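You operate a simulated robot arm through the tools that you are given. There is no shell and no other tool. Be economical: measure what you need, move in short steps, check, and stop when the job is done.

You are at the controls of a simulated two-armed robot. One attempt, no reset.

Task
Free the strap, slide the loose guard under it and pull it tight.
Fine: buckle lever shut before the pull; the green mark shows. Where these are worked on the way, their far stop is far enough and under half their travel is too little: buckle lever.
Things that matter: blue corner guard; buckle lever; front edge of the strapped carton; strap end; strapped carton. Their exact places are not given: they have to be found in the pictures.

The check looks at the end state, three seconds after you hand in, the way a careful person would. Anything else that was tipped, shoved, dropped, spilled or broken makes it a failure.

Robot
Two 6-joint arms with three-finger grippers on one trunk, on a base that drives. Base frame: it is fixed to the floor where the robot stands at the start and does not move with it; the origin is under the middle of the robot, x ahead of it, y to its left, z up. Units: cm, degrees, N and s.
The left shoulder is at the start at [4, 14.7, 130.8], the right one opposite. With the tool pointing down near the work surface each hand reaches from about 26 to 48 cm from the robot's upright axis, wherever it stands, measured 20 degrees to its own side. Places, roughly: buckle lever [70, -20, 80]; front edge of the strapped carton [50, -30, 70]; strap end [50, -30, 80]; strapped carton [70, -20, 40]. Payload 2.69 kg a hand.
Tool frame (each hand has its own): the origin (TCP) lies between the finger pads and is the grasp point; the fingertips stand 2.9 cm ahead of it; z points along the fingers, y is the line along which they close. The gripper opens to 12 cm. The gripper's body begins 7.8 cm behind the TCP.
Orientation is that of the tool frame in the base frame, as a unit quaternion [x, y, z, w]. With the fingers straight down and closing along the base's y, the tool's x points along the base's -x, its y along +y and its z along -z.

Tools
- The arms move only by the tool arm_command. It takes "left_series", "right_series" or both (then of equal length, played together; a hand with none holds still); each is a list of rows, each an object (a shift or turn left out is 0, a gripper value left out holds the last) with "slide": the shift along the tool's x, y, z in cm, a list of three; "rot": the turn, a rotation vector about the tool's x, y, z in degrees, a list of three; "hand": the closure in counts, from 0 (fully open) to 255 (shut). In form: [{"slide": [x, y, z], "rot": [ax, ay, az], "hand": hand}, ...]. A call has 1 to 10 rows; each row shifts and turns the commanded pose from where the row before left it, along the tool's axes as they then stand. Rows are played at 5 a second. More than 5 cm and 8.6 degrees between two rows, or a gripper value outside its range, and nothing of the call is played. A pose out of reach is approached as far as the arm can. The call stops where the force on the tool passes 50 N (or 10 N more than at its start, if that is more) or the arm is blocked; 0.2 s more then pass. The fingers move at their own pace and stop on an object; they squeeze with about 20 N. The grip force told is the motor's: it shows also when the fingers shut on nothing. Time passes only in rows, and 0.2 s behind the last, so rows that do not move let the fingers close. The reply holds the time, the measured pose of the TCP, the force on the tool along the base axes, the opening and the grip force, in the units named above and with some noise, with the torque about the TCP (base axes, N m) and any sound that the robot's microphone picked up, and new pictures: "show" is both (left out), scene, wrist or none (wrist: the cameras of the hands that moved).
- Cameras (640 x 400 px; columns grow to the right, rows downward): "scene" is now at [8.81, -2.27, 150.98]; the picture's right is [-0.29, -0.96, -0.00], its down [-0.80, 0.24, -0.56] and it looks along [0.53, -0.16, -0.83] (base axes); focal length 294 px, centre (320, 200). "left" rides on the left gripper at [6.3, 0, -10.4] in its tool frame; the picture's right is [0.00, 1.00, 0.00], its down [-0.83, 0.00, -0.56] and it looks along [-0.56, 0.00, 0.83] (tool axes); focal length 275 px, centre (320, 200). "right" rides on the right gripper at [6.3, 0, -10.4] in its tool frame; the picture's right is [0.00, 1.00, 0.00], its down [-0.83, 0.00, -0.56] and it looks along [-0.56, 0.00, 0.83] (tool axes); focal length 275 px, centre (320, 200).
- slide_trunk(by): slides the trunk up (or, below 0, down) by that many cm; the arms and the scene camera ride with it, the base frame stays. It gives what a move gives, with no picture.
- drive_base(legs): drives the robot by 1 to 6 legs, each [ahead, turn to the left] in cm and degrees, along the robot's own axes; the way and the turn of a leg run together, so that a leg with both is an arc; at most 150 cm and 180 degrees a leg. The arms and the cameras ride along, it lands a little off, and it stops where it bumps. It gives what a move gives, and a new picture of the scene camera.
- head_to(pan, tilt): turns the head with the scene camera to pan (to the left, within 86 degrees either way) and tilt (down, from -29 to 69), counted from straight ahead of the robot. It gives what a move gives, and a new picture of the scene camera.
- measure_at(camera, pixels): there is no depth. For up to 12 entries [column, row, z] of the newest picture of that camera ("zoom" is the newest enlarged one), the place [x, y] in the base frame at which the ray of that pixel passes the height z, good to about 0.3 cm. It takes no simulated time.
- inspect(camera, box): a new picture of the part [left, top, right, bottom] of that camera's present view, enlarged. It takes no simulated time.
- finish_job(): hands the job in; it is judged then, once.

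Work in short steps. Measure before you move; look again where a grasp or a placing could have gone wrong, and mend it. You have 80 turns and 260 pictures in all, those below and enlarged ones among them. Open the grippers and draw the arms clear of the work before you hand the job in, unless the task says otherwise; then end with one line.

The tools are called after "Emit:" by a JSON object that holds its "op" and its "data". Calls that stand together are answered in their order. arm_command: Moves the arms, as the interface text tells. Its arguments: {"type":"object","properties":{"left_series":{"type":"array","items":{"type":"object","properties":{"slide":{"type":"array","items":{"type":"number"}},"rot":{"type":"array","items":{"type":"number"}},"hand":{"type":"number"}}}},"right_series":{"type":"array","items":{"type":"object","properties":{"slide":{"type":"array","items":{"type":"number"}},"rot":{"type":"array","items":{"type":"number"}},"hand":{"type":"number"}}}},"show":{"type":"string","enum":["both","scene","wrist","none"]}},"required":[]} The other tools are called the same way: slide_trunk (by) slides the trunk up or down; drive_base (legs) drives the base; head_to (pan, tilt) turns the head that bears the scene camera; measure_at (camera, pixels) gives the place at which the rays of pixels pass given heights; inspect (camera, box) takes an enlarged picture of a part of a camera's view; finish_job () hands the job in.

At the start:

```text
t: 0.0
left_ee_pos: [53.48, 1.13, 112.05]
left_orientation: [-0.001, 1.0, 0.0, 0.0]
left_force: [0.3, -0.1, 0.0]
left_torque: [-0.01, 0.01, -0.02]
left_finger_gap: 12.01
left_grip_force: 0.1
right_ee_pos: [33.17, -38.21, 111.89]
right_orientation: [0.0, 1.0, 0.0, 0.0]
right_force: [-0.6, 0.4, 0.4]
right_torque: [0.0, 0.0, 0.01]
right_finger_gap: 12.0
right_grip_force: 0.0
trunk travel left (down, up): [-43.4, 6.3]
robot x, y, heading: [0.32, -0.34, -0.2]
head pan, tilt: [-16.7, 56.3]
```

scene: 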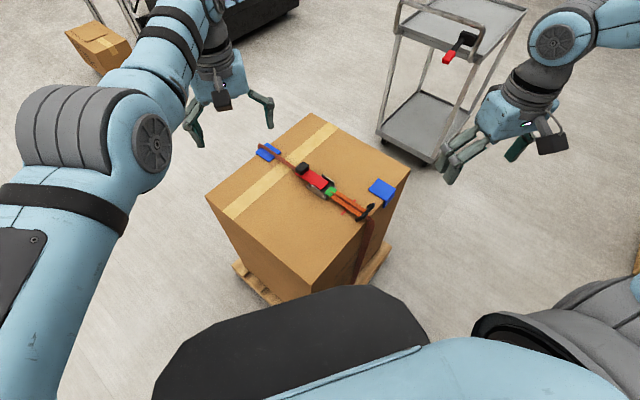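
right: 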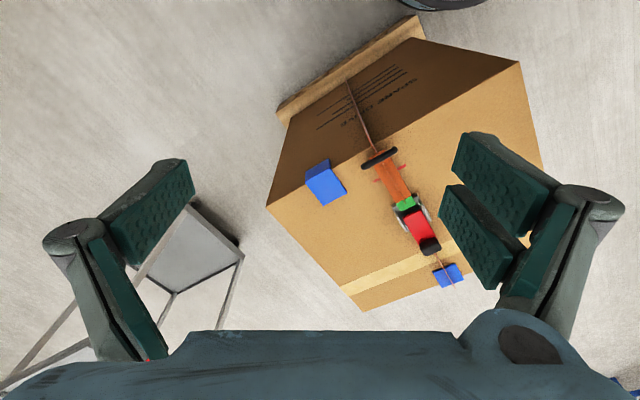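
left: 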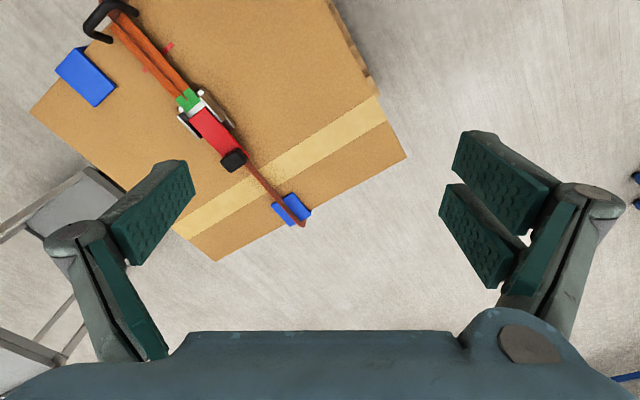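

The carton with its strap, red buckle lever, green mark and loose blue guard is in the scene view around (330,190). I'll enlarge to understand the parts.

Emit:
{"op": "inspect", "data": {"camera": "scene", "box": [240, 130, 420, 250]}}

Emit:
{"op": "inspect", "data": {"camera": "right", "box": [280, 100, 480, 300]}}

Emit:
{"op": "inspect", "data": {"camera": "left", "box": [40, 0, 340, 240]}}

```text
3.33 times, centred on (330, 190) of scene
```

zoom: 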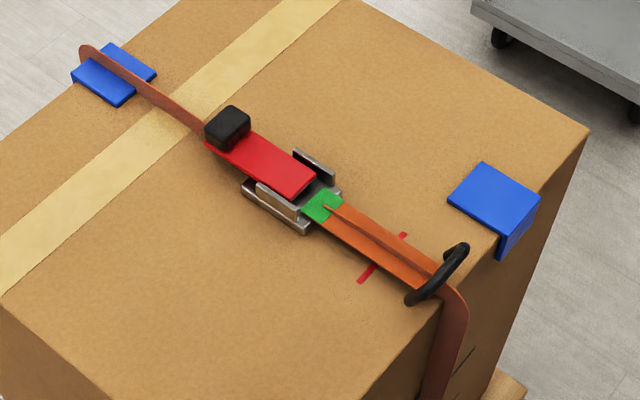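

```text
2.00 times, centred on (380, 200) of right
```

zoom: 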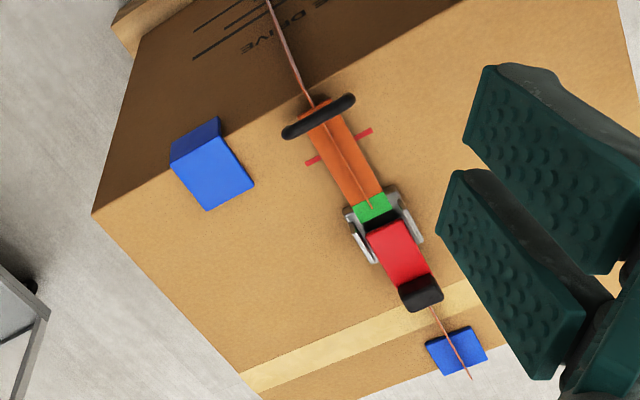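

```text
1.67 times, centred on (190, 120) of left
```

zoom: 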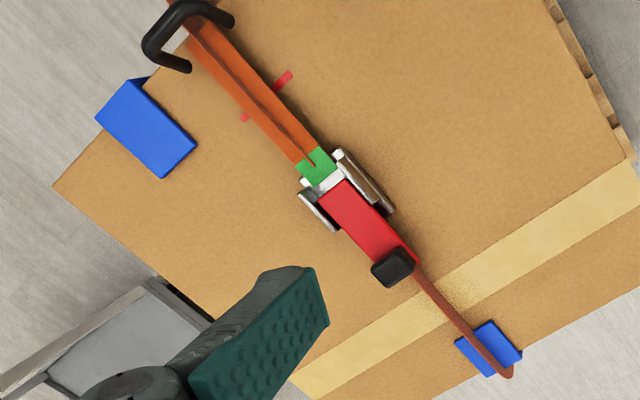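

I'll triangulate the carton's top height by measuring the same features (green patch, guard corners) in three cameras at several heights.

Emit:
{"op": "measure_at", "data": {"camera": "scene", "pixels": [[331, 191.5, 70], [331, 191.5, 75], [331, 191.5, 80], [378.9, 179, 70], [378.9, 179, 75], [378.9, 179, 80]]}}

Emit:
{"op": "measure_at", "data": {"camera": "left", "pixels": [[187, 100, 70], [187, 100, 75], [187, 100, 80], [116, 87, 70], [116, 87, 75], [116, 87, 80]]}}

Emit:
{"op": "measure_at", "data": {"camera": "right", "pixels": [[406, 204, 70], [406, 204, 75], [406, 204, 80], [347, 192, 70], [347, 192, 75], [347, 192, 80]]}}

```text
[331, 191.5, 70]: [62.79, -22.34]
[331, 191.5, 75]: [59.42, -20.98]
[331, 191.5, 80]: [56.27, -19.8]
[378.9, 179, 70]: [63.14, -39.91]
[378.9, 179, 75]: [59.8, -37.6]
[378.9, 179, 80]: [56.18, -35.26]
```

```text
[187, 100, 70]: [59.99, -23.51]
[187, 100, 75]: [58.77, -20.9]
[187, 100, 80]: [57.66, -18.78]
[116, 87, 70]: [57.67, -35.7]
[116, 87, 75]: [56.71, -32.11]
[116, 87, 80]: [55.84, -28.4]
```

```text
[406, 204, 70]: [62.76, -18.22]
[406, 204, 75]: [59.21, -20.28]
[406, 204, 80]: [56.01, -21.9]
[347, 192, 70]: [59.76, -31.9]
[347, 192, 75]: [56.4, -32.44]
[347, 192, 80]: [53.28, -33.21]
```

Green patch sits at about (59,-20.7,75.5). Now carton corner and guard/handle/knob features matched properly.

Emit:
{"op": "measure_at", "data": {"camera": "scene", "pixels": [[410.5, 169, 70], [410.5, 169, 73], [410.5, 169, 76], [378.9, 179, 75], [396, 190, 75], [383, 200.5, 75], [369, 190, 75], [301.5, 168, 78], [362, 281, 74], [206, 197, 74], [313, 113, 74]]}}

Emit:
{"op": "measure_at", "data": {"camera": "left", "pixels": [[31, 111, 70], [31, 111, 73], [31, 111, 76], [97, 107, 75], [116, 88, 75], [75, 48, 75], [55, 71, 75], [233, 159, 75], [233, 159, 78], [233, 159, 81]]}}

Emit:
{"op": "measure_at", "data": {"camera": "right", "pixels": [[266.5, 206.5, 70], [266.5, 206.5, 73], [266.5, 206.5, 76], [324, 205, 75], [347, 192, 75], [331, 172, 75], [307, 182, 75], [429, 245, 78], [342, 165, 76], [397, 149, 76]]}}

```text
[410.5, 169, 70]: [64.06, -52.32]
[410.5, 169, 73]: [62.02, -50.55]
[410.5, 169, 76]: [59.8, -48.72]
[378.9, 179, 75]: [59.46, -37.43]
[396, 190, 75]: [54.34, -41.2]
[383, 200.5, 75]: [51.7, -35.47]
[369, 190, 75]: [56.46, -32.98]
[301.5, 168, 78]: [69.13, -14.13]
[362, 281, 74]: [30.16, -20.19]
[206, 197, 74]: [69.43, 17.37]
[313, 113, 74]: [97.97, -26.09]
```

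```text
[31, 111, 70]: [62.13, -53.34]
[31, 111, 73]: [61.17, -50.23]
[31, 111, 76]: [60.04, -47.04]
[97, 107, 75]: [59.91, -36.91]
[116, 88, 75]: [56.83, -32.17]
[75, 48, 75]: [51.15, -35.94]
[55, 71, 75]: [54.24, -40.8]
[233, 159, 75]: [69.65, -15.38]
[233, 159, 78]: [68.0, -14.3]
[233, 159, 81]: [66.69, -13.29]
```

```text
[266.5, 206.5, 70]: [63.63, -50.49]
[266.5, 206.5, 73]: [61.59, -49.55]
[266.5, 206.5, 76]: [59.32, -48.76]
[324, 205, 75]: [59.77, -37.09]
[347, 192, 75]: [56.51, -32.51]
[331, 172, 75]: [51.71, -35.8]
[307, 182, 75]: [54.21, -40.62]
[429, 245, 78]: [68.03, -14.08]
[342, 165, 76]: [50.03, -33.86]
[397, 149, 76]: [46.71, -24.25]
```

Geometry: carton top z≈74, front edge from (61,-50) to (33,-6), strap crosses it near (47,-28); guard centred (55.5,-36.6), knob (68,-14). I want to stand square before the front face, so I look to the right first for obstacles.

Emit:
{"op": "head_to", "data": {"pan": -70, "tilt": 50}}

Emit:
{"op": "head_to", "data": {"pan": -20, "tilt": 69}}

```text
t: 1.2
left_ee_pos: [53.59, 1.2, 112.06]
left_orientation: [-0.001, 1.0, -0.001, -0.001]
left_force: [-0.4, 0.3, 0.2]
left_torque: [0.02, -0.03, -0.03]
left_finger_gap: 12.0
left_grip_force: 0.1
right_ee_pos: [33.16, -38.34, 111.95]
right_orientation: [0.0, 1.0, 0.0, 0.0]
right_force: [-0.9, 0.9, 0.1]
right_torque: [0.02, -0.01, 0.02]
right_finger_gap: 11.98
right_grip_force: 0.1
trunk travel left (down, up): [-43.4, 6.3]
robot x, y, heading: [-0.28, 0.27, -0.2]
head pan, tilt: [-70.0, 50.0]
```

scene: 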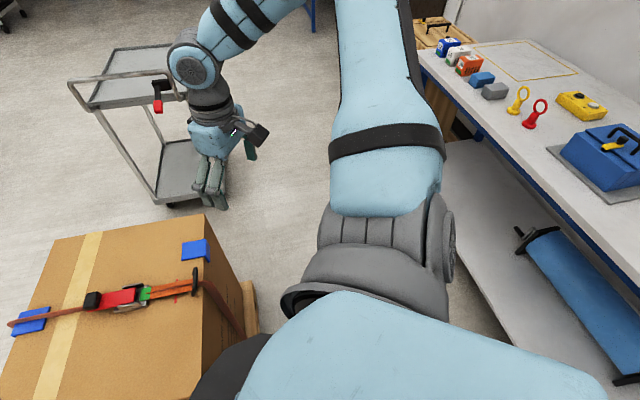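

```text
t: 2.4
left_ee_pos: [53.43, 1.23, 112.11]
left_orientation: [0.0, 1.0, 0.0, 0.0]
left_force: [-1.0, 0.0, -0.6]
left_torque: [0.02, -0.03, -0.03]
left_finger_gap: 12.0
left_grip_force: 0.1
right_ee_pos: [33.19, -38.32, 111.92]
right_orientation: [-0.001, 1.0, 0.0, 0.0]
right_force: [0.1, -0.4, 0.1]
right_torque: [-0.03, 0.03, 0.02]
right_finger_gap: 12.01
right_grip_force: 0.1
trunk travel left (down, up): [-43.4, 6.3]
robot x, y, heading: [-0.14, -0.13, -0.2]
head pan, tilt: [-20.0, 68.8]
```

scene: 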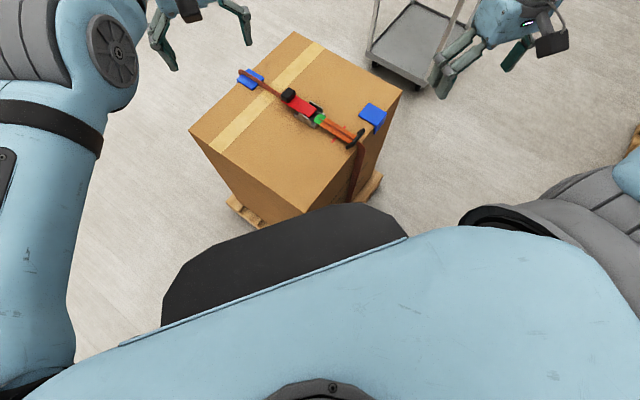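

There is a bench on the right side; I look again to measure its clearance before driving.

Emit:
{"op": "head_to", "data": {"pan": -80, "tilt": 50}}

```text
t: 3.7
left_ee_pos: [53.56, 1.25, 112.09]
left_orientation: [-0.001, 1.0, 0.0, 0.0]
left_force: [0.2, 0.3, 0.4]
left_torque: [-0.02, 0.01, 0.02]
left_finger_gap: 11.98
left_grip_force: 0.0
right_ee_pos: [33.05, -38.32, 111.91]
right_orientation: [0.0, 1.0, 0.001, 0.001]
right_force: [0.4, 0.3, 0.1]
right_torque: [0.01, 0.02, 0.03]
right_finger_gap: 12.0
right_grip_force: 0.1
trunk travel left (down, up): [-43.4, 6.3]
robot x, y, heading: [-0.03, 0.45, 0.2]
head pan, tilt: [-80.0, 50.0]
```

scene: 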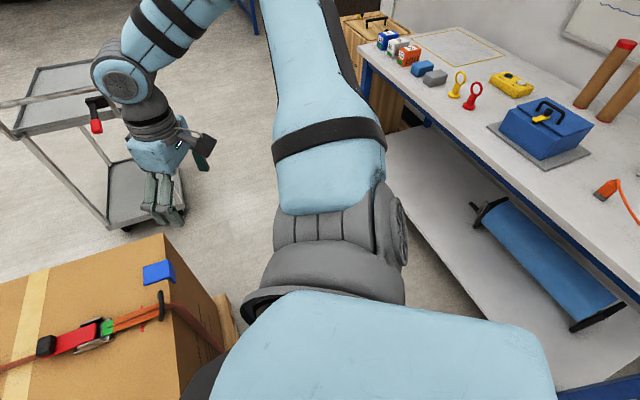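

Measuring the bench edge at plausible heights.

Emit:
{"op": "measure_at", "data": {"camera": "scene", "pixels": [[450, 118, 90], [450, 118, 75], [630, 255, 90], [630, 255, 75], [570, 375, 20], [570, 375, 10], [560, 330, 20], [60, 60, 80], [130, 225, 10], [231, 325, 5], [231, 325, 12]]}}

```text
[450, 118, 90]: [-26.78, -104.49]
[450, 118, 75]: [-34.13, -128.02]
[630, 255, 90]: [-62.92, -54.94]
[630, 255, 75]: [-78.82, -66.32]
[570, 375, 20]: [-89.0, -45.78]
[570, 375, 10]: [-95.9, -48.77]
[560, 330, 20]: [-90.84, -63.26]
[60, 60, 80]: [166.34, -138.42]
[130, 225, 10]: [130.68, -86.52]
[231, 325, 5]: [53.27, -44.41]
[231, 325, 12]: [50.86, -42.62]
```

The bench lies well to the right-rear (~70 cm from my intended spot), and the pallet protrudes ~4 cm from the front face. I'll back off a bit, drive to a staging spot 50 cm before the front edge on the strap line, and face it (heading ≈33°).

Emit:
{"op": "drive_base", "data": {"legs": [[-18, 0], [0, -67], [60, 0], [0, 100]]}}

Emit:
{"op": "head_to", "data": {"pan": 0, "tilt": 55}}

```text
t: 15.2
left_ee_pos: [51.24, -25.37, 112.16]
left_orientation: [-0.274, 0.962, -0.001, 0.0]
left_force: [0.0, -0.8, 1.5]
left_torque: [-0.03, 0.02, -0.01]
left_finger_gap: 12.0
left_grip_force: 0.1
right_ee_pos: [54.55, -69.67, 111.95]
right_orientation: [-0.274, 0.962, 0.0, 0.0]
right_force: [0.6, 0.0, 0.4]
right_torque: [0.02, -0.01, 0.04]
right_finger_gap: 11.99
right_grip_force: 0.0
trunk travel left (down, up): [-43.4, 6.3]
robot x, y, heading: [6.47, -54.55, 31.7]
head pan, tilt: [-80.0, 50.0]
```

scene: 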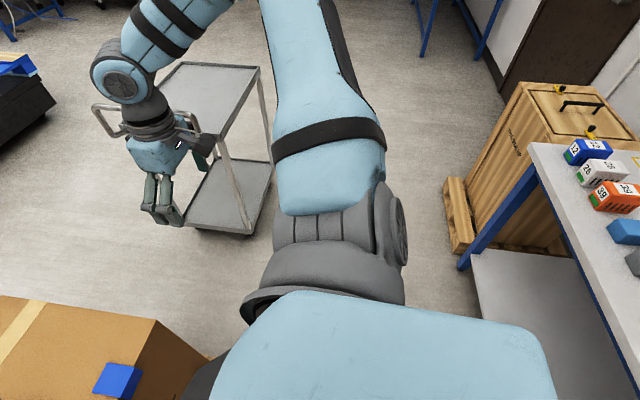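

```text
t: 16.7
left_ee_pos: [51.18, -25.44, 112.14]
left_orientation: [-0.274, 0.962, 0.001, 0.0]
left_force: [0.7, -1.1, -0.7]
left_torque: [-0.03, 0.01, -0.04]
left_finger_gap: 11.99
left_grip_force: 0.1
right_ee_pos: [54.51, -69.69, 111.89]
right_orientation: [-0.273, 0.962, 0.0, 0.0]
right_force: [0.6, -0.1, 0.1]
right_torque: [0.0, 0.02, 0.0]
right_finger_gap: 12.0
right_grip_force: 0.1
trunk travel left (down, up): [-43.4, 6.3]
robot x, y, heading: [6.55, -54.68, 31.7]
head pan, tilt: [0.0, 55.0]
```

scene: 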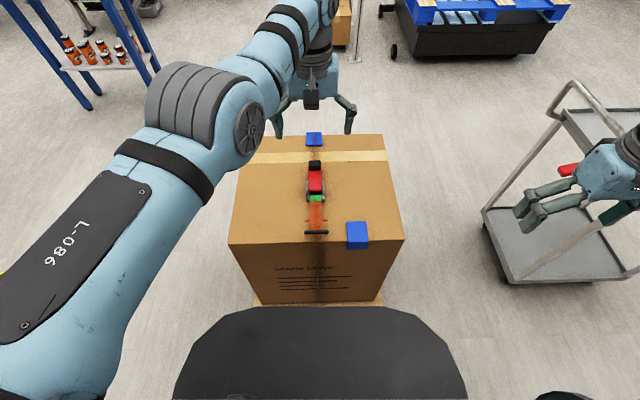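

Nicely square to the front face; axis about 48 cm from the edge. Advance 12 cm and lower the trunk 25 cm for reach.

Emit:
{"op": "drive_base", "data": {"legs": [[12, 0]]}}

Emit:
{"op": "slide_trunk", "data": {"by": -20}}

Emit:
{"op": "head_to", "data": {"pan": 0, "tilt": 50}}

```text
t: 17.9
left_ee_pos: [60.41, -19.86, 112.72]
left_orientation: [-0.273, 0.962, 0.001, 0.005]
left_force: [-1.2, -1.4, 0.7]
left_torque: [0.02, -0.1, 0.02]
left_finger_gap: 11.99
left_grip_force: 0.0
right_ee_pos: [63.69, -64.01, 112.19]
right_orientation: [-0.272, 0.962, 0.001, 0.004]
right_force: [-0.1, -0.3, 0.5]
right_torque: [0.06, -0.08, -0.03]
right_finger_gap: 12.01
right_grip_force: 0.0
trunk travel left (down, up): [-43.4, 6.3]
robot x, y, heading: [16.1, -48.25, 31.4]
head pan, tilt: [0.0, 55.0]
```

scene: 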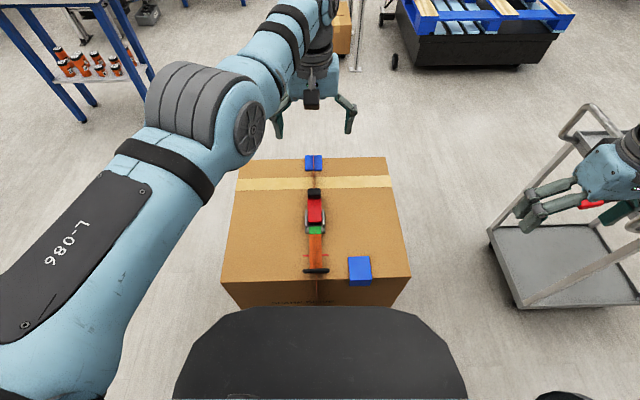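

```text
t: 20.1
left_ee_pos: [61.16, -19.34, 92.24]
left_orientation: [-0.273, 0.962, 0.0, 0.0]
left_force: [0.2, -0.5, 0.3]
left_torque: [-0.05, -0.03, 0.02]
left_finger_gap: 12.03
left_grip_force: 0.0
right_ee_pos: [64.53, -63.51, 91.88]
right_orientation: [-0.273, 0.962, 0.001, 0.0]
right_force: [-0.6, -0.1, 0.2]
right_torque: [-0.02, 0.01, -0.03]
right_finger_gap: 12.02
right_grip_force: 0.1
trunk travel left (down, up): [-23.4, 26.3]
robot x, y, heading: [15.98, -48.06, 31.5]
head pan, tilt: [0.0, 55.0]
```

```text
t: 20.8
left_ee_pos: [61.36, -19.17, 92.13]
left_orientation: [-0.273, 0.962, -0.001, 0.0]
left_force: [0.6, -0.2, 1.1]
left_torque: [0.03, 0.01, 0.03]
left_finger_gap: 11.99
left_grip_force: 0.1
right_ee_pos: [64.58, -63.49, 91.91]
right_orientation: [-0.273, 0.962, -0.001, 0.0]
right_force: [-0.1, 0.5, 0.1]
right_torque: [0.0, 0.0, 0.03]
right_finger_gap: 12.01
right_grip_force: 0.1
trunk travel left (down, up): [-23.4, 26.3]
robot x, y, heading: [16.33, -48.42, 31.8]
head pan, tilt: [0.0, 50.0]
```

scene: 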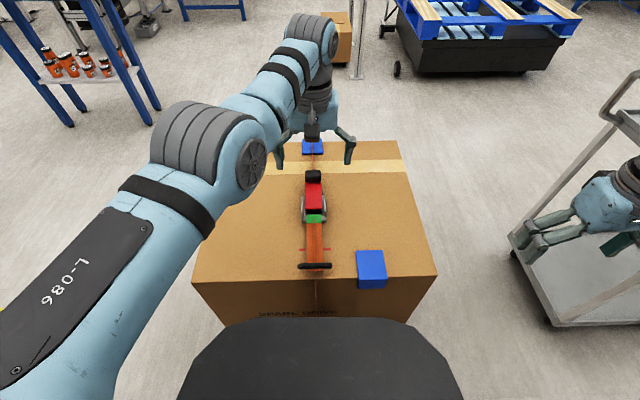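

The left hand hovers near the buckle. I take close views of the buckle, handle and red mark.

Emit:
{"op": "inspect", "data": {"camera": "scene", "box": [260, 140, 420, 300]}}

Emit:
{"op": "inspect", "data": {"camera": "left", "box": [120, 0, 520, 320]}}

Emit:
{"op": "inspect", "data": {"camera": "right", "box": [220, 0, 640, 300]}}

```text
2.50 times, centred on (340, 220) of scene
```

zoom: 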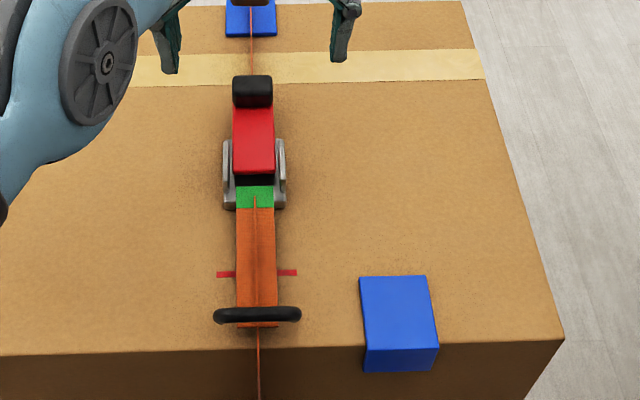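

```text
1.25 times, centred on (320, 160) of left
```

zoom: 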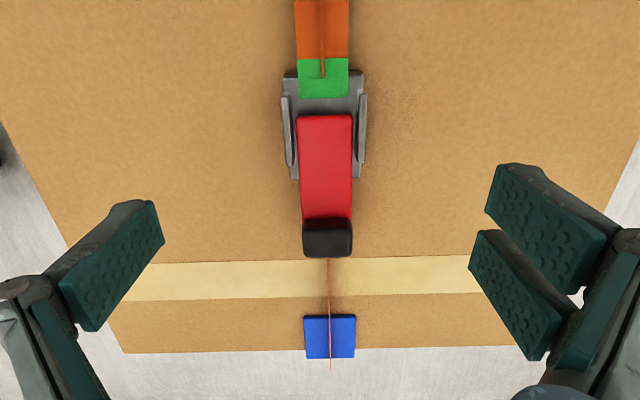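

```text
1.33 times, centred on (430, 150) of right
```

zoom: 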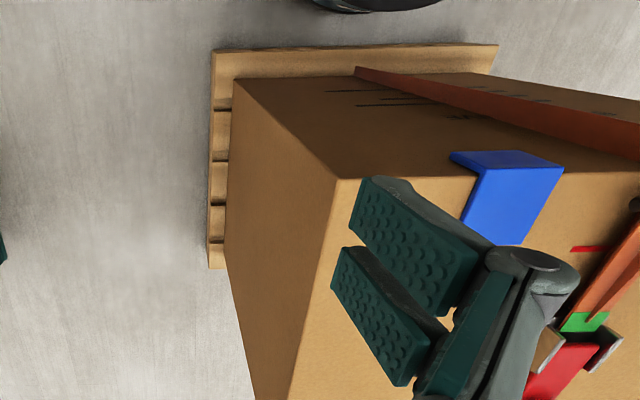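

Lever is hinged at the green end with the black knob at the far end; measure knob, lever ends, marks and guard from both cameras.

Emit:
{"op": "measure_at", "data": {"camera": "left", "pixels": [[326, 189.6, 76], [326, 189.6, 79], [305.6, 189.6, 78], [346.4, 189.6, 78], [326, 205.6, 76], [326, 174, 78], [324, 92, 77], [325, 77, 76]]}}

Emit:
{"op": "measure_at", "data": {"camera": "scene", "pixels": [[313.2, 176, 76], [313.2, 176, 79], [313.6, 210, 77], [314, 218, 76], [315, 249, 74], [312, 266, 76], [315, 281, 74], [370, 250, 75], [302, 266, 76], [340, 266, 76], [359.5, 278, 75], [391, 278, 75]]}}

```text
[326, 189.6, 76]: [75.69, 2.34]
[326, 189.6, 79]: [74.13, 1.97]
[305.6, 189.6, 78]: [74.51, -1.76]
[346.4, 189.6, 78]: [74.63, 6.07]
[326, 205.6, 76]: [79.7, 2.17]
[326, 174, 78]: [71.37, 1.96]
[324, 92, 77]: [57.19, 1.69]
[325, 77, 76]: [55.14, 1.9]
```

```text
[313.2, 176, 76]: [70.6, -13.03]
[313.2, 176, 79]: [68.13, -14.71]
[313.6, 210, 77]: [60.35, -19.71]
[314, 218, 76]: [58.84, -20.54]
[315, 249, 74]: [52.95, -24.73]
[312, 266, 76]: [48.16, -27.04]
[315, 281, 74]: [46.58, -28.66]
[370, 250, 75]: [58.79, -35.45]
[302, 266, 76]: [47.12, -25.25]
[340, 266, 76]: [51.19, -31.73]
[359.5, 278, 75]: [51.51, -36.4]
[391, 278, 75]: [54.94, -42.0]
```

The left wrist measure used an old picture; I take a fresh zoom and measure in it.

Emit:
{"op": "inspect", "data": {"camera": "left", "box": [220, 40, 420, 240]}}

Emit:
{"op": "measure_at", "data": {"camera": "zoom", "pixels": [[330, 352, 76], [330, 352, 79], [330, 352, 82]]}}

```text
2.00 times, centred on (320, 140) of left
```

zoom: 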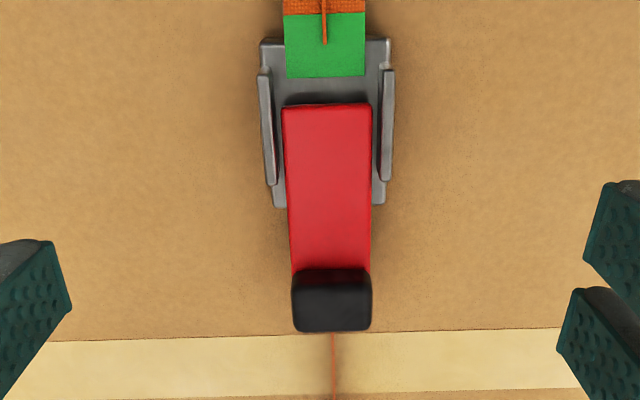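

```text
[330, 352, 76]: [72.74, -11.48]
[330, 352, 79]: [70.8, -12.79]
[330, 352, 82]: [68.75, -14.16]
```

Emit:
{"op": "measure_at", "data": {"camera": "zoom", "pixels": [[332, 300, 75], [332, 300, 78], [332, 300, 81], [293, 285, 78], [371, 285, 78], [332, 330, 76], [332, 270, 78], [327, 105, 77], [325, 40, 75], [327, 190, 77]]}}

Emit:
{"op": "inspect", "data": {"camera": "scene", "box": [280, 160, 350, 230]}}

Emit:
{"op": "measure_at", "data": {"camera": "zoom", "pixels": [[320, 200, 77]]}}

```text
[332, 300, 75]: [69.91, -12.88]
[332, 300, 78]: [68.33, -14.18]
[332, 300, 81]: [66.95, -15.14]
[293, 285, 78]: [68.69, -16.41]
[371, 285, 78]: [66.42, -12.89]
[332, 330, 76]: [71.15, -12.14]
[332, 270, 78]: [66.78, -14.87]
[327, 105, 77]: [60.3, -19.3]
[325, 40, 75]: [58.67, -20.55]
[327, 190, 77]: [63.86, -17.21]
```

```text
5.71 times, centred on (315, 195) of scene
```

zoom: 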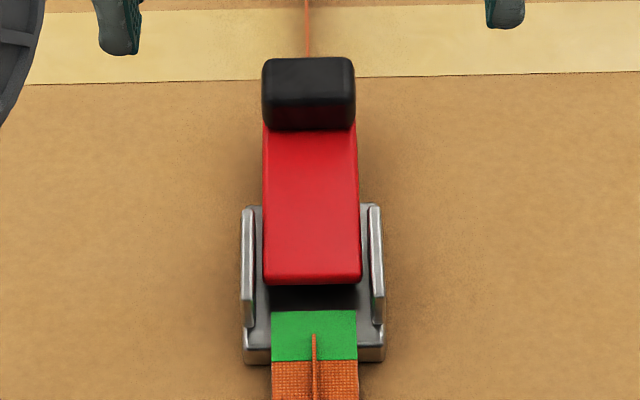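

```text
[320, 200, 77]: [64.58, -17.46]
```

Knob centre ≈(68.3,-14.2,78), about 4 cm wide; lever hinge ≈(60.5,-19). Move left hand forward 8.5 cm above the knob and partway down.

Emit:
{"op": "arm_command", "data": {"left_series": [{"slide": [-3, 0.2, 0]}, {"slide": [-3, 0.2, 0]}, {"slide": [-2.5, 0.2, 0]}, {"slide": [0, 0, 3]}, {"slide": [0, 0, 3]}, {"slide": [0, 0, 0]}]}}

```text
t: 22.2
left_ee_pos: [60.78, -17.22, 85.89]
left_orientation: [-0.273, 0.962, -0.001, 0.0]
left_force: [-0.3, 0.0, -0.2]
left_torque: [0.0, 0.0, 0.03]
left_finger_gap: 12.0
left_grip_force: 0.0
left hand out of reach, approached as far as the arm can: row 1, 2, 3
right_ee_pos: [64.49, -63.61, 91.99]
right_orientation: [-0.273, 0.962, 0.0, 0.0]
right_force: [-1.2, -0.1, -0.5]
right_torque: [0.0, 0.0, -0.01]
right_finger_gap: 12.0
right_grip_force: 0.0
trunk travel left (down, up): [-23.4, 26.3]
robot x, y, heading: [16.26, -48.52, 31.7]
head pan, tilt: [0.0, 50.0]
```

scene: 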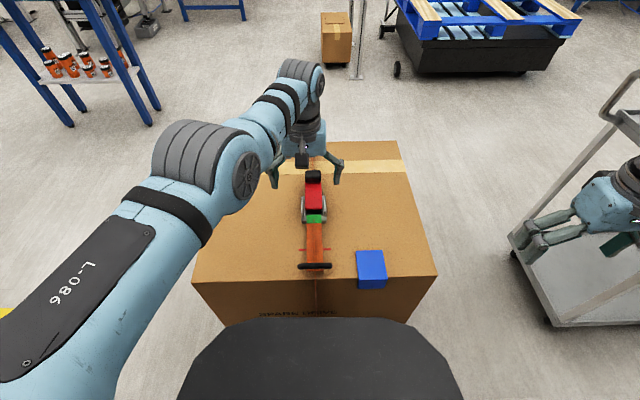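
left: 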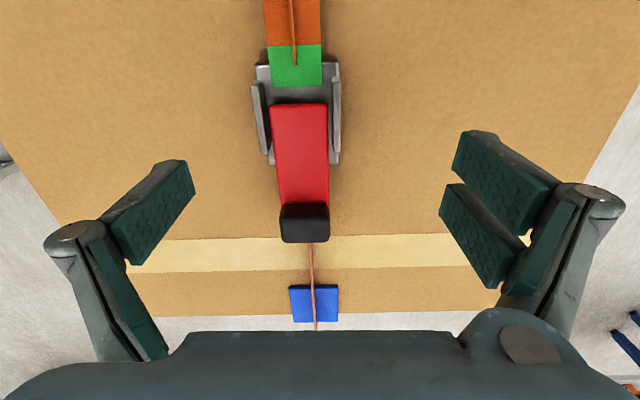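

The straight-down pose runs out of reach 8 cm short of the knob. I'll lower the trunk a bit more (helps reach, and lets me judge the distance of the black base front from the carton).

Emit:
{"op": "slide_trunk", "data": {"by": -8}}

Emit:
{"op": "head_to", "data": {"pan": 0, "tilt": 55}}

```text
t: 23.4
left_ee_pos: [60.82, -17.33, 77.9]
left_orientation: [-0.272, 0.962, 0.001, 0.001]
left_force: [-0.3, 0.7, -0.3]
left_torque: [-0.01, -0.02, 0.01]
left_finger_gap: 11.97
left_grip_force: 0.0
right_ee_pos: [64.59, -63.66, 83.91]
right_orientation: [-0.274, 0.962, 0.0, 0.0]
right_force: [0.4, -0.7, 0.8]
right_torque: [-0.02, 0.04, 0.0]
right_finger_gap: 11.99
right_grip_force: 0.0
trunk travel left (down, up): [-15.4, 34.3]
robot x, y, heading: [16.37, -48.43, 31.6]
head pan, tilt: [0.0, 50.0]
```

```text
t: 24.0
left_ee_pos: [60.84, -17.31, 77.91]
left_orientation: [-0.273, 0.962, 0.0, 0.0]
left_force: [-0.6, 1.0, -0.3]
left_torque: [0.0, -0.01, -0.03]
left_finger_gap: 12.0
left_grip_force: 0.0
right_ee_pos: [64.63, -63.53, 83.9]
right_orientation: [-0.273, 0.962, 0.001, -0.001]
right_force: [-0.2, -0.3, -0.9]
right_torque: [-0.02, -0.02, 0.0]
right_finger_gap: 12.0
right_grip_force: 0.0
trunk travel left (down, up): [-15.4, 34.3]
robot x, y, heading: [16.54, -48.0, 31.6]
head pan, tilt: [0.0, 55.0]
```

scene: 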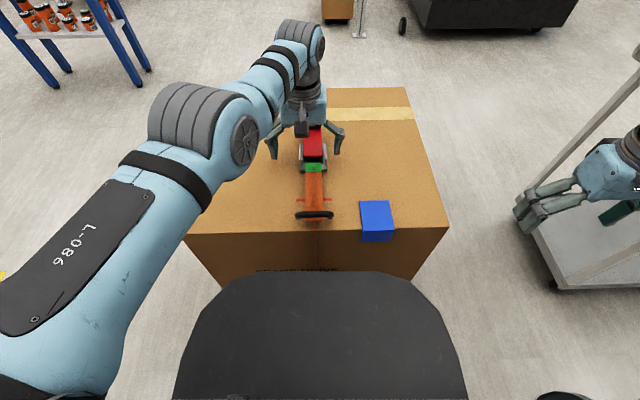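

The base front (z≈60) is only ~4–5 cm from the carton face, so no further driving; instead tilt the left hand forward. Raise it first, then tilt 34°.

Emit:
{"op": "arm_command", "data": {"left_series": [{"slide": [0, 0, -4]}, {"slide": [0, 0, -4]}, {"rot": [0, -8.5, 0]}, {"rot": [0, -8.5, 0]}, {"rot": [0, -8.5, 0]}, {"rot": [0, -8.5, 0]}, {"slide": [-2.5, 0, 1.7]}, {"slide": [-2.5, 0, 1.7]}, {"slide": [0, 0, 0]}]}}

```text
t: 26.0
left_ee_pos: [66.51, -9.03, 86.05]
left_orientation: [-0.261, 0.92, 0.08, 0.282]
left_force: [-0.3, -0.4, 1.4]
left_torque: [0.03, -0.01, -0.04]
left_finger_gap: 12.01
left_grip_force: 0.1
left hand out of reach, approached as far as the arm can: row 4, 5, 6
right_ee_pos: [64.53, -63.64, 83.97]
right_orientation: [-0.273, 0.962, 0.0, 0.0]
right_force: [0.1, 0.4, -0.2]
right_torque: [0.01, -0.02, 0.04]
right_finger_gap: 11.97
right_grip_force: 0.1
trunk travel left (down, up): [-15.4, 34.3]
robot x, y, heading: [15.98, -48.25, 31.5]
head pan, tilt: [0.0, 55.0]
```

scene: 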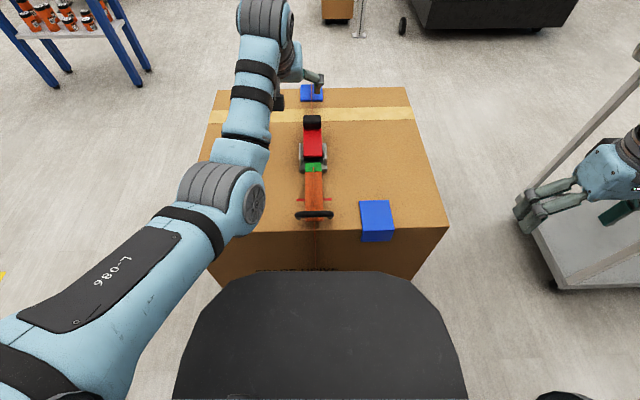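
left: 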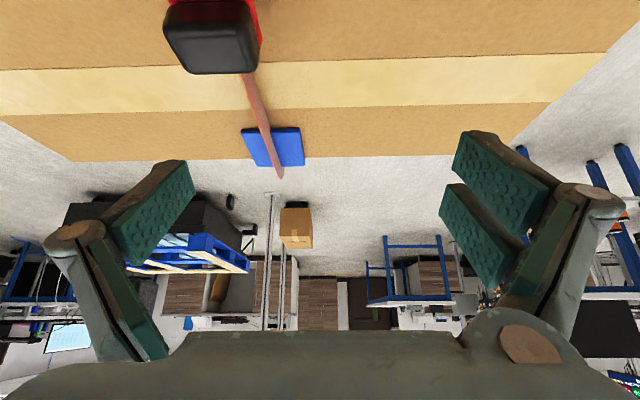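

Tilt reached; hand is 5.4 cm left of the strap line and 8 cm above. Shift right and back along the approach axis so I can advance onto the knob along the fingers.

Emit:
{"op": "arm_command", "data": {"left_series": [{"slide": [0.0, -2.7, -1]}, {"slide": [0, -2.7, -1]}, {"slide": [2.7, 0, -0.5]}, {"slide": [2.7, 0, -0.5]}, {"slide": [0, 0, 0]}]}}

```text
t: 27.2
left_ee_pos: [64.98, -12.25, 85.79]
left_orientation: [-0.26, 0.92, 0.078, 0.281]
left_force: [-0.3, 0.5, 0.4]
left_torque: [0.0, 0.04, 0.0]
left_finger_gap: 12.0
left_grip_force: 0.1
left hand out of reach, approached as far as the arm can: row 2, 3, 4
right_ee_pos: [64.51, -63.4, 83.74]
right_orientation: [-0.274, 0.962, 0.0, 0.0]
right_force: [-0.6, 0.3, -0.8]
right_torque: [0.02, -0.01, -0.04]
right_finger_gap: 11.99
right_grip_force: 0.1
trunk travel left (down, up): [-15.4, 34.3]
robot x, y, heading: [16.41, -48.42, 31.8]
head pan, tilt: [0.0, 55.0]
```

scene: 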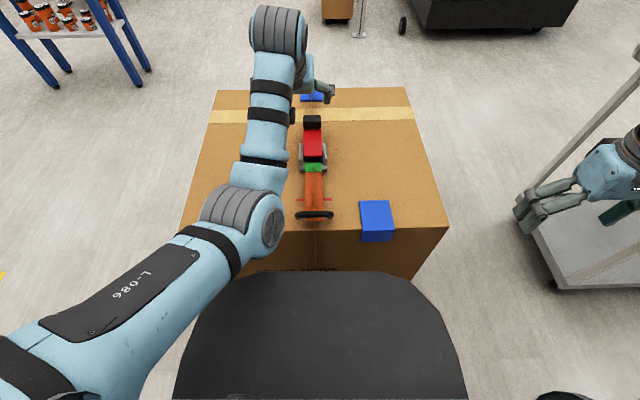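
left: 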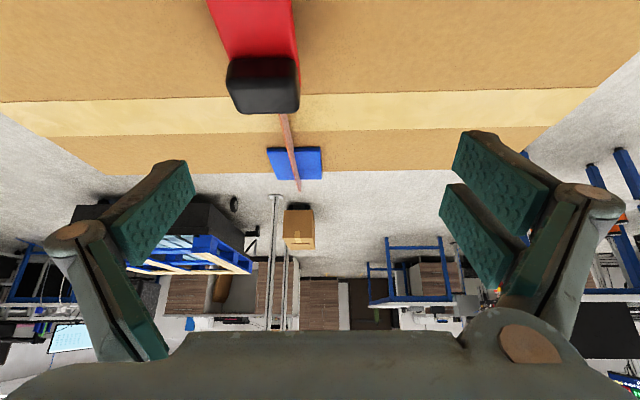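

Lateral shift is limited in that posture. I try the rightward shift while slightly raising, in small rows, to see which direction is blocking.

Emit:
{"op": "arm_command", "data": {"left_series": [{"slide": [0, -1.7, 0]}, {"slide": [0, -1.7, 0]}, {"slide": [0, 0, 1]}, {"slide": [0, 0, 0]}], "show": "wrist"}}

```text
t: 28.2
left_ee_pos: [67.55, -12.22, 84.94]
left_orientation: [-0.261, 0.92, 0.079, 0.282]
left_force: [0.2, 0.7, 0.6]
left_torque: [0.04, -0.05, -0.03]
left_finger_gap: 12.01
left_grip_force: 0.0
left hand out of reach, approached as far as the arm can: row 1, 2
right_ee_pos: [64.44, -63.56, 83.92]
right_orientation: [-0.273, 0.962, 0.0, 0.0]
right_force: [1.1, 0.4, -0.1]
right_torque: [-0.01, 0.03, -0.03]
right_finger_gap: 11.99
right_grip_force: 0.1
trunk travel left (down, up): [-15.4, 34.3]
robot x, y, heading: [16.36, -48.66, 31.4]
head pan, tilt: [0.0, 55.0]
```

left: 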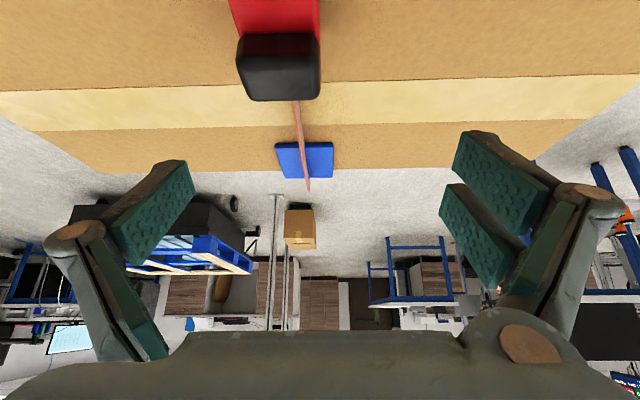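

The hand moves forward freely and is now 2 cm left of the knob. Move down along the fingers half-way, and try the lateral shift there.

Emit:
{"op": "arm_command", "data": {"left_series": [{"slide": [1.2, 0, 1.5]}, {"slide": [1.2, 0, 1.5]}, {"slide": [0, -1, 0]}, {"slide": [0, -1, 0]}, {"slide": [0, 0, 0]}], "show": "wrist"}}

```text
t: 29.4
left_ee_pos: [68.8, -13.04, 81.02]
left_orientation: [-0.261, 0.92, 0.079, 0.282]
left_force: [-0.2, 0.3, 0.4]
left_torque: [0.02, 0.0, -0.01]
left_finger_gap: 12.01
left_grip_force: 0.0
left hand out of reach, approached as far as the arm can: row 3, 4
right_ee_pos: [64.53, -63.61, 83.97]
right_orientation: [-0.273, 0.962, 0.0, 0.001]
right_force: [-0.4, -0.2, -0.2]
right_torque: [-0.01, 0.0, 0.03]
right_finger_gap: 12.0
right_grip_force: 0.1
trunk travel left (down, up): [-15.4, 34.3]
robot x, y, heading: [16.1, -48.03, 31.7]
head pan, tilt: [0.0, 55.0]
```

left: 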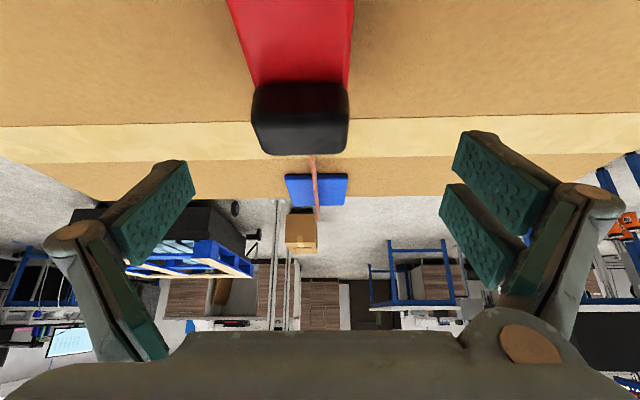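

Nearly centred (knob at column 300). Descend the last 2.7 cm with a slight right shift, and close on the knob.

Emit:
{"op": "arm_command", "data": {"left_series": [{"slide": [1.1, -0.3, 0.9]}, {"slide": [1.1, -0.3, 0.9]}, {"slide": [0, 0, 0]}], "show": "wrist"}}

```text
t: 30.2
left_ee_pos: [68.48, -13.04, 78.27]
left_orientation: [-0.261, 0.92, 0.078, 0.282]
left_force: [-0.7, -0.2, 0.4]
left_torque: [0.04, 0.01, -0.01]
left_finger_gap: 11.97
left_grip_force: 0.0
left hand out of reach, approached as far as the arm can: row 1, 2
right_ee_pos: [64.47, -63.47, 83.83]
right_orientation: [-0.273, 0.962, 0.001, 0.0]
right_force: [-1.2, 0.2, -1.0]
right_torque: [-0.01, 0.02, 0.0]
right_finger_gap: 12.0
right_grip_force: 0.0
trunk travel left (down, up): [-15.4, 34.3]
robot x, y, heading: [16.65, -48.39, 31.5]
head pan, tilt: [0.0, 55.0]
```

left: 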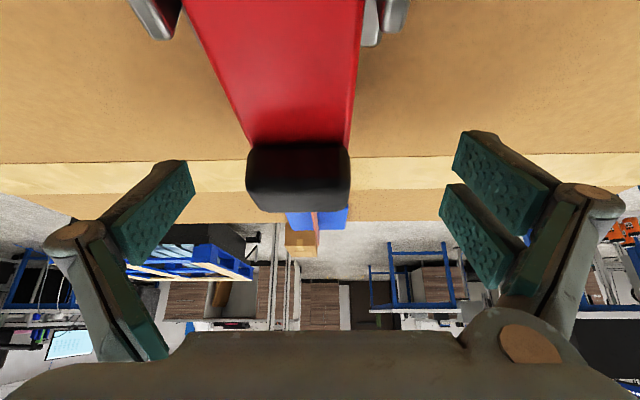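

Knob is ~0.9 cm right of the finger centre. One more small rightward nudge with a little forward motion.

Emit:
{"op": "arm_command", "data": {"left_series": [{"slide": [-0.5, -0.5, 0.3]}, {"slide": [0, -0.5, 0]}, {"slide": [0, 0, 0]}], "show": "wrist"}}

```text
t: 31.0
left_ee_pos: [69.56, -13.35, 78.08]
left_orientation: [-0.261, 0.92, 0.079, 0.281]
left_force: [-1.6, 0.0, -0.1]
left_torque: [0.05, -0.02, -0.03]
left_finger_gap: 11.99
left_grip_force: 0.0
left hand out of reach, approached as far as the arm can: row 2
right_ee_pos: [64.69, -63.5, 83.82]
right_orientation: [-0.273, 0.962, 0.0, 0.0]
right_force: [-0.2, 0.3, 0.9]
right_torque: [0.02, 0.0, -0.03]
right_finger_gap: 12.01
right_grip_force: 0.0
trunk travel left (down, up): [-15.4, 34.3]
robot x, y, heading: [16.19, -48.26, 31.6]
head pan, tilt: [0.0, 55.0]
```

left: 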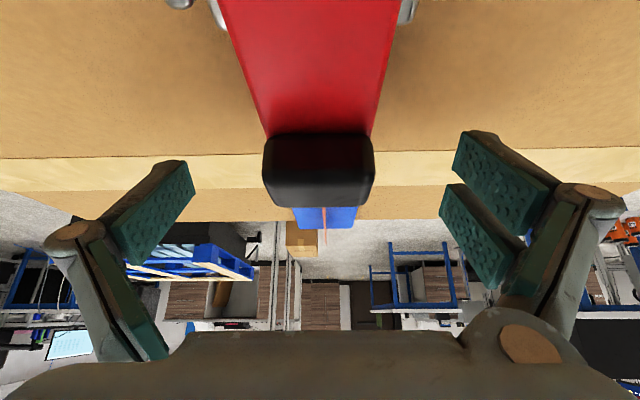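

Centred now (knob columns 263–375). Close the fingers on the knob.

Emit:
{"op": "arm_command", "data": {"left_series": [{"hand": 255}, {"hand": 255}, {"hand": 255}, {"hand": 255}], "show": "wrist"}}

```text
t: 32.0
left_ee_pos: [69.52, -13.47, 78.14]
left_orientation: [-0.261, 0.92, 0.08, 0.282]
left_force: [0.1, -0.6, 0.3]
left_torque: [0.02, 0.05, 0.08]
left_finger_gap: 4.07
left_grip_force: 45.4
right_ee_pos: [64.51, -63.59, 83.94]
right_orientation: [-0.273, 0.962, 0.0, -0.001]
right_force: [0.2, 0.8, 0.5]
right_torque: [-0.01, 0.0, 0.01]
right_finger_gap: 12.0
right_grip_force: 0.0
trunk travel left (down, up): [-15.4, 34.3]
robot x, y, heading: [16.24, -48.14, 31.7]
head pan, tilt: [0.0, 55.0]
```

left: 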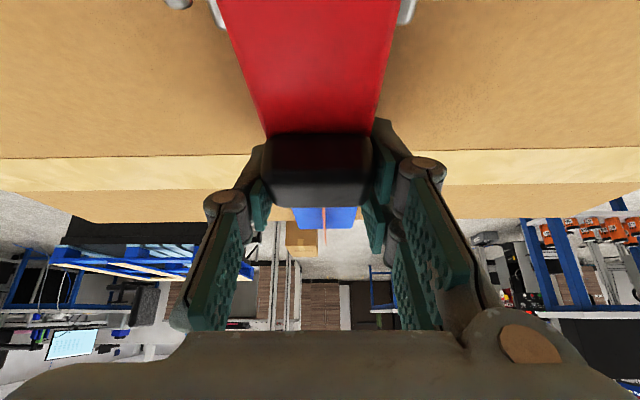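

Knob is gripped (gap 4.07). Begin the opening arc, first ~20°.

Emit:
{"op": "arm_command", "data": {"left_series": [{"slide": [-0.72, 0, -1.3]}, {"slide": [-0.48, 0, -1.4]}, {"slide": [0, 0, 0]}], "show": "wrist"}}

```text
t: 32.8
left_ee_pos: [69.55, -13.44, 81.0]
left_orientation: [-0.26, 0.921, 0.077, 0.279]
left_force: [1.7, -18.4, -15.7]
left_torque: [0.36, -1.02, -0.21]
left_finger_gap: 4.1
left_grip_force: 45.0
left hand out of reach, approached as far as the arm can: row 2
right_ee_pos: [64.77, -63.7, 83.72]
right_orientation: [-0.274, 0.962, 0.001, -0.001]
right_force: [-1.5, 0.0, -0.2]
right_torque: [-0.01, 0.01, -0.03]
right_finger_gap: 12.01
right_grip_force: 0.1
trunk travel left (down, up): [-15.4, 34.3]
robot x, y, heading: [15.91, -48.04, 31.3]
head pan, tilt: [0.0, 55.0]
```

left: 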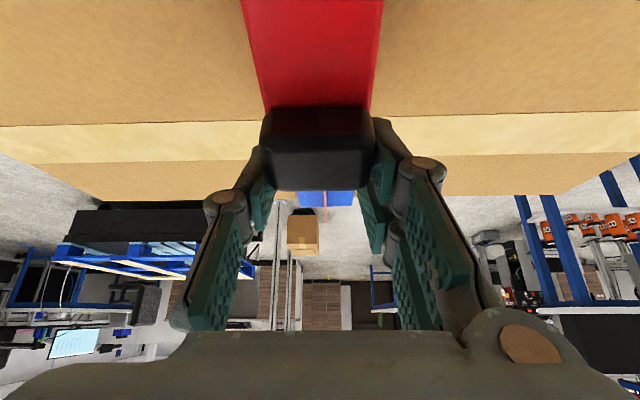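

Lever rises (~18°), side force −18 N as the arm nears its posture limit. I'll reduce the tilt while continuing the arc, so the wrist stays in range.

Emit:
{"op": "arm_command", "data": {"left_series": [{"slide": [-0.18, 0, -1.23], "rot": [0, 4, 0]}, {"slide": [-0.1, 0, -1.23], "rot": [0, 4, 0]}, {"slide": [0.2, 0, -1.2], "rot": [0, 4, 0]}, {"slide": [0, 0, 0]}]}}

```text
t: 33.7
left_ee_pos: [67.22, -12.26, 84.46]
left_orientation: [-0.277, 0.94, 0.066, 0.186]
left_force: [-20.5, 37.8, -1.3]
left_torque: [1.14, 0.18, -0.22]
left_finger_gap: 0.0
left_grip_force: 28.6
right_ee_pos: [64.63, -63.25, 84.0]
right_orientation: [-0.274, 0.962, -0.001, 0.0]
right_force: [0.2, -0.9, -1.7]
right_torque: [0.1, 0.04, 0.04]
right_finger_gap: 11.98
right_grip_force: 0.0
trunk travel left (down, up): [-15.4, 34.3]
robot x, y, heading: [16.25, -48.1, 32.4]
head pan, tilt: [0.0, 55.0]
stopped in row 4 (left hand): the force on the tool passed its limit at 58 N (the readings are from after the stop); the commanded pose is now the measured one
```

scene: 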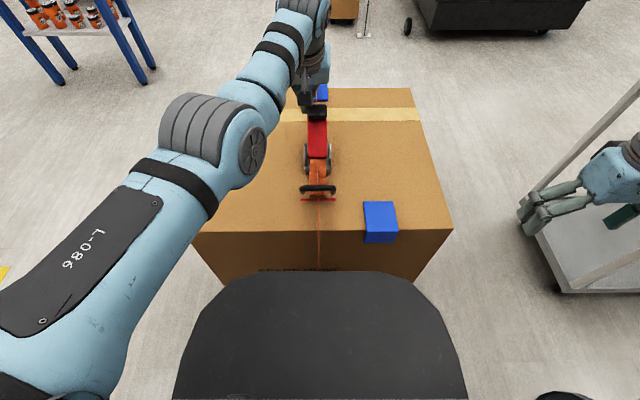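
left: 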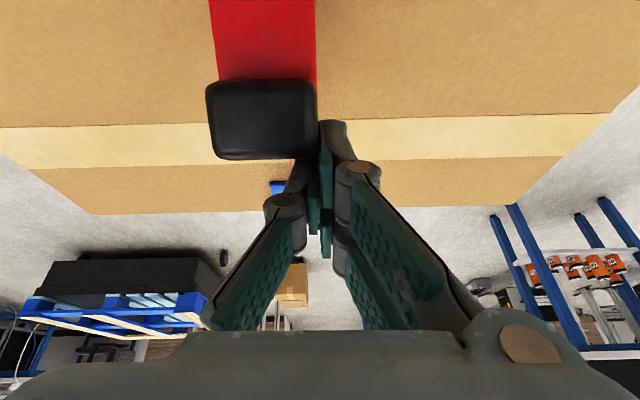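

The grip slipped off sideways, but the strap has loosened (green mark drawn into the buckle, handle now at the red tick). Back the hand off and look at the lever angle.

Emit:
{"op": "arm_command", "data": {"left_series": [{"slide": [0, 1.5, -0.5]}, {"slide": [0, 0, -3]}, {"slide": [0, 0, -3]}, {"slide": [0, 0, 0]}], "show": "wrist"}}

Emit:
{"op": "inspect", "data": {"camera": "scene", "box": [270, 70, 370, 220]}}

```text
t: 34.7
left_ee_pos: [64.86, -13.49, 90.71]
left_orientation: [-0.272, 0.942, 0.061, 0.187]
left_force: [-0.2, 1.5, 0.3]
left_torque: [0.01, 0.03, 0.0]
left_finger_gap: 0.0
left_grip_force: 28.3
right_ee_pos: [64.65, -63.49, 83.94]
right_orientation: [-0.273, 0.962, 0.001, -0.001]
right_force: [0.4, 0.6, 0.8]
right_torque: [0.03, 0.02, 0.0]
right_finger_gap: 11.98
right_grip_force: 0.2
trunk travel left (down, up): [-15.4, 34.3]
robot x, y, heading: [16.37, -48.21, 32.3]
head pan, tilt: [0.0, 55.0]
```

left: 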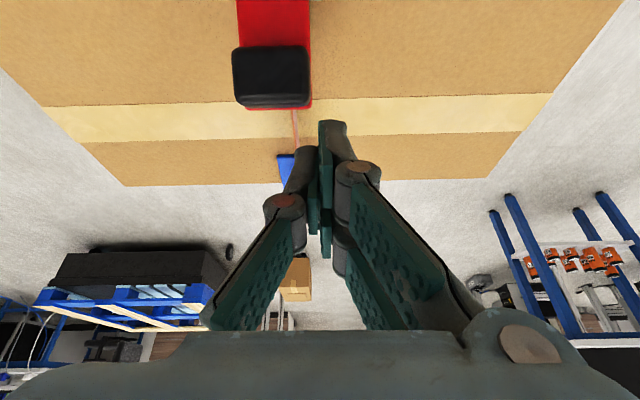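

```text
2.67 times, centred on (320, 145) of scene
```

zoom: 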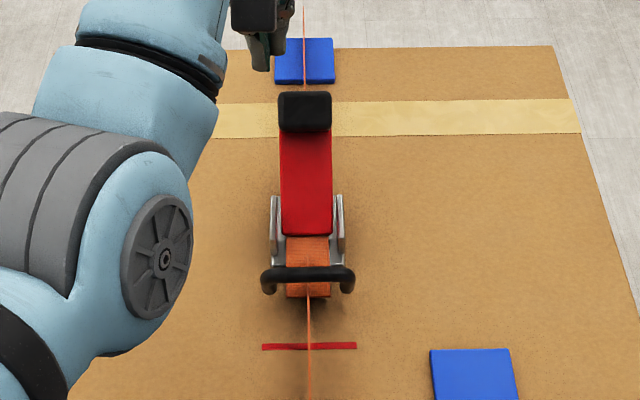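

The tail has slipped toward the buckle; the lever looks only partly raised. Triangulate the knob.

Emit:
{"op": "measure_at", "data": {"camera": "left", "pixels": [[271, 75, 77], [271, 75, 80], [271, 75, 83]]}}

Emit:
{"op": "measure_at", "data": {"camera": "zoom", "pixels": [[305, 112, 77], [305, 112, 80], [305, 112, 83], [307, 232, 77], [307, 272, 77], [309, 345, 74]]}}

```text
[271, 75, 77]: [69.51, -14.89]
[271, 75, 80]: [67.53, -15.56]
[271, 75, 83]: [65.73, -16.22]
```

```text
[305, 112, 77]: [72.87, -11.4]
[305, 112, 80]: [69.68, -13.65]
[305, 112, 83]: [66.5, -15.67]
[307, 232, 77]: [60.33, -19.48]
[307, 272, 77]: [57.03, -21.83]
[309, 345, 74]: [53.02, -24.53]
```

Knob is now at ≈(65.3,-16.4,84): lever about 50° up. I'll bring the closed fingers behind (beyond) the knob and sweep it toward the robot.

Emit:
{"op": "arm_command", "data": {"left_series": [{"slide": [-2, 0, 0.1]}, {"slide": [-2.2, -1.2, 0.1]}, {"slide": [0, -1.6, 0]}, {"slide": [1.1, 0, 2.5]}, {"slide": [1.1, 0, 2.5]}, {"slide": [0, 0, 0]}]}}

```text
t: 36.1
left_ee_pos: [68.01, -13.4, 86.39]
left_orientation: [-0.273, 0.941, 0.062, 0.192]
left_force: [27.4, 17.8, 31.1]
left_torque: [0.42, -0.66, -0.2]
left_finger_gap: 0.0
left_grip_force: 28.8
left hand out of reach, approached as far as the arm can: row 2, 3, 5
right_ee_pos: [64.74, -63.44, 83.78]
right_orientation: [-0.273, 0.962, 0.0, -0.001]
right_force: [-0.7, -0.6, 0.1]
right_torque: [0.02, 0.03, -0.06]
right_finger_gap: 12.01
right_grip_force: 0.1
trunk travel left (down, up): [-15.4, 34.3]
robot x, y, heading: [16.75, -48.37, 32.1]
head pan, tilt: [0.0, 55.0]
```

scene: 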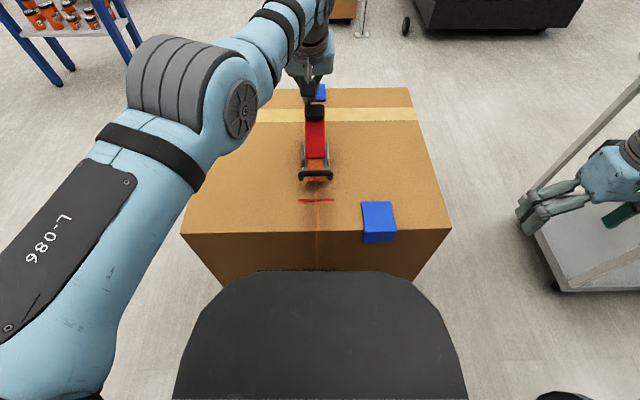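
left: 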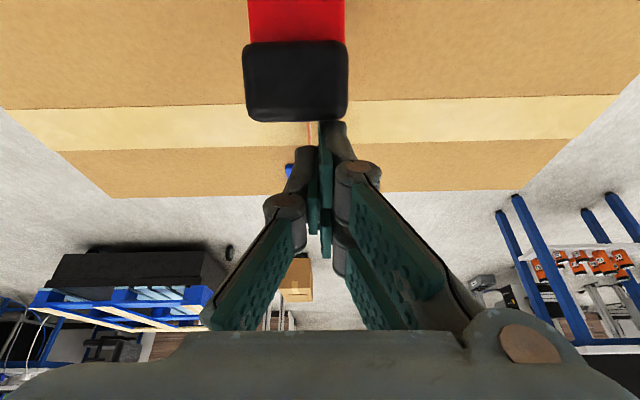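

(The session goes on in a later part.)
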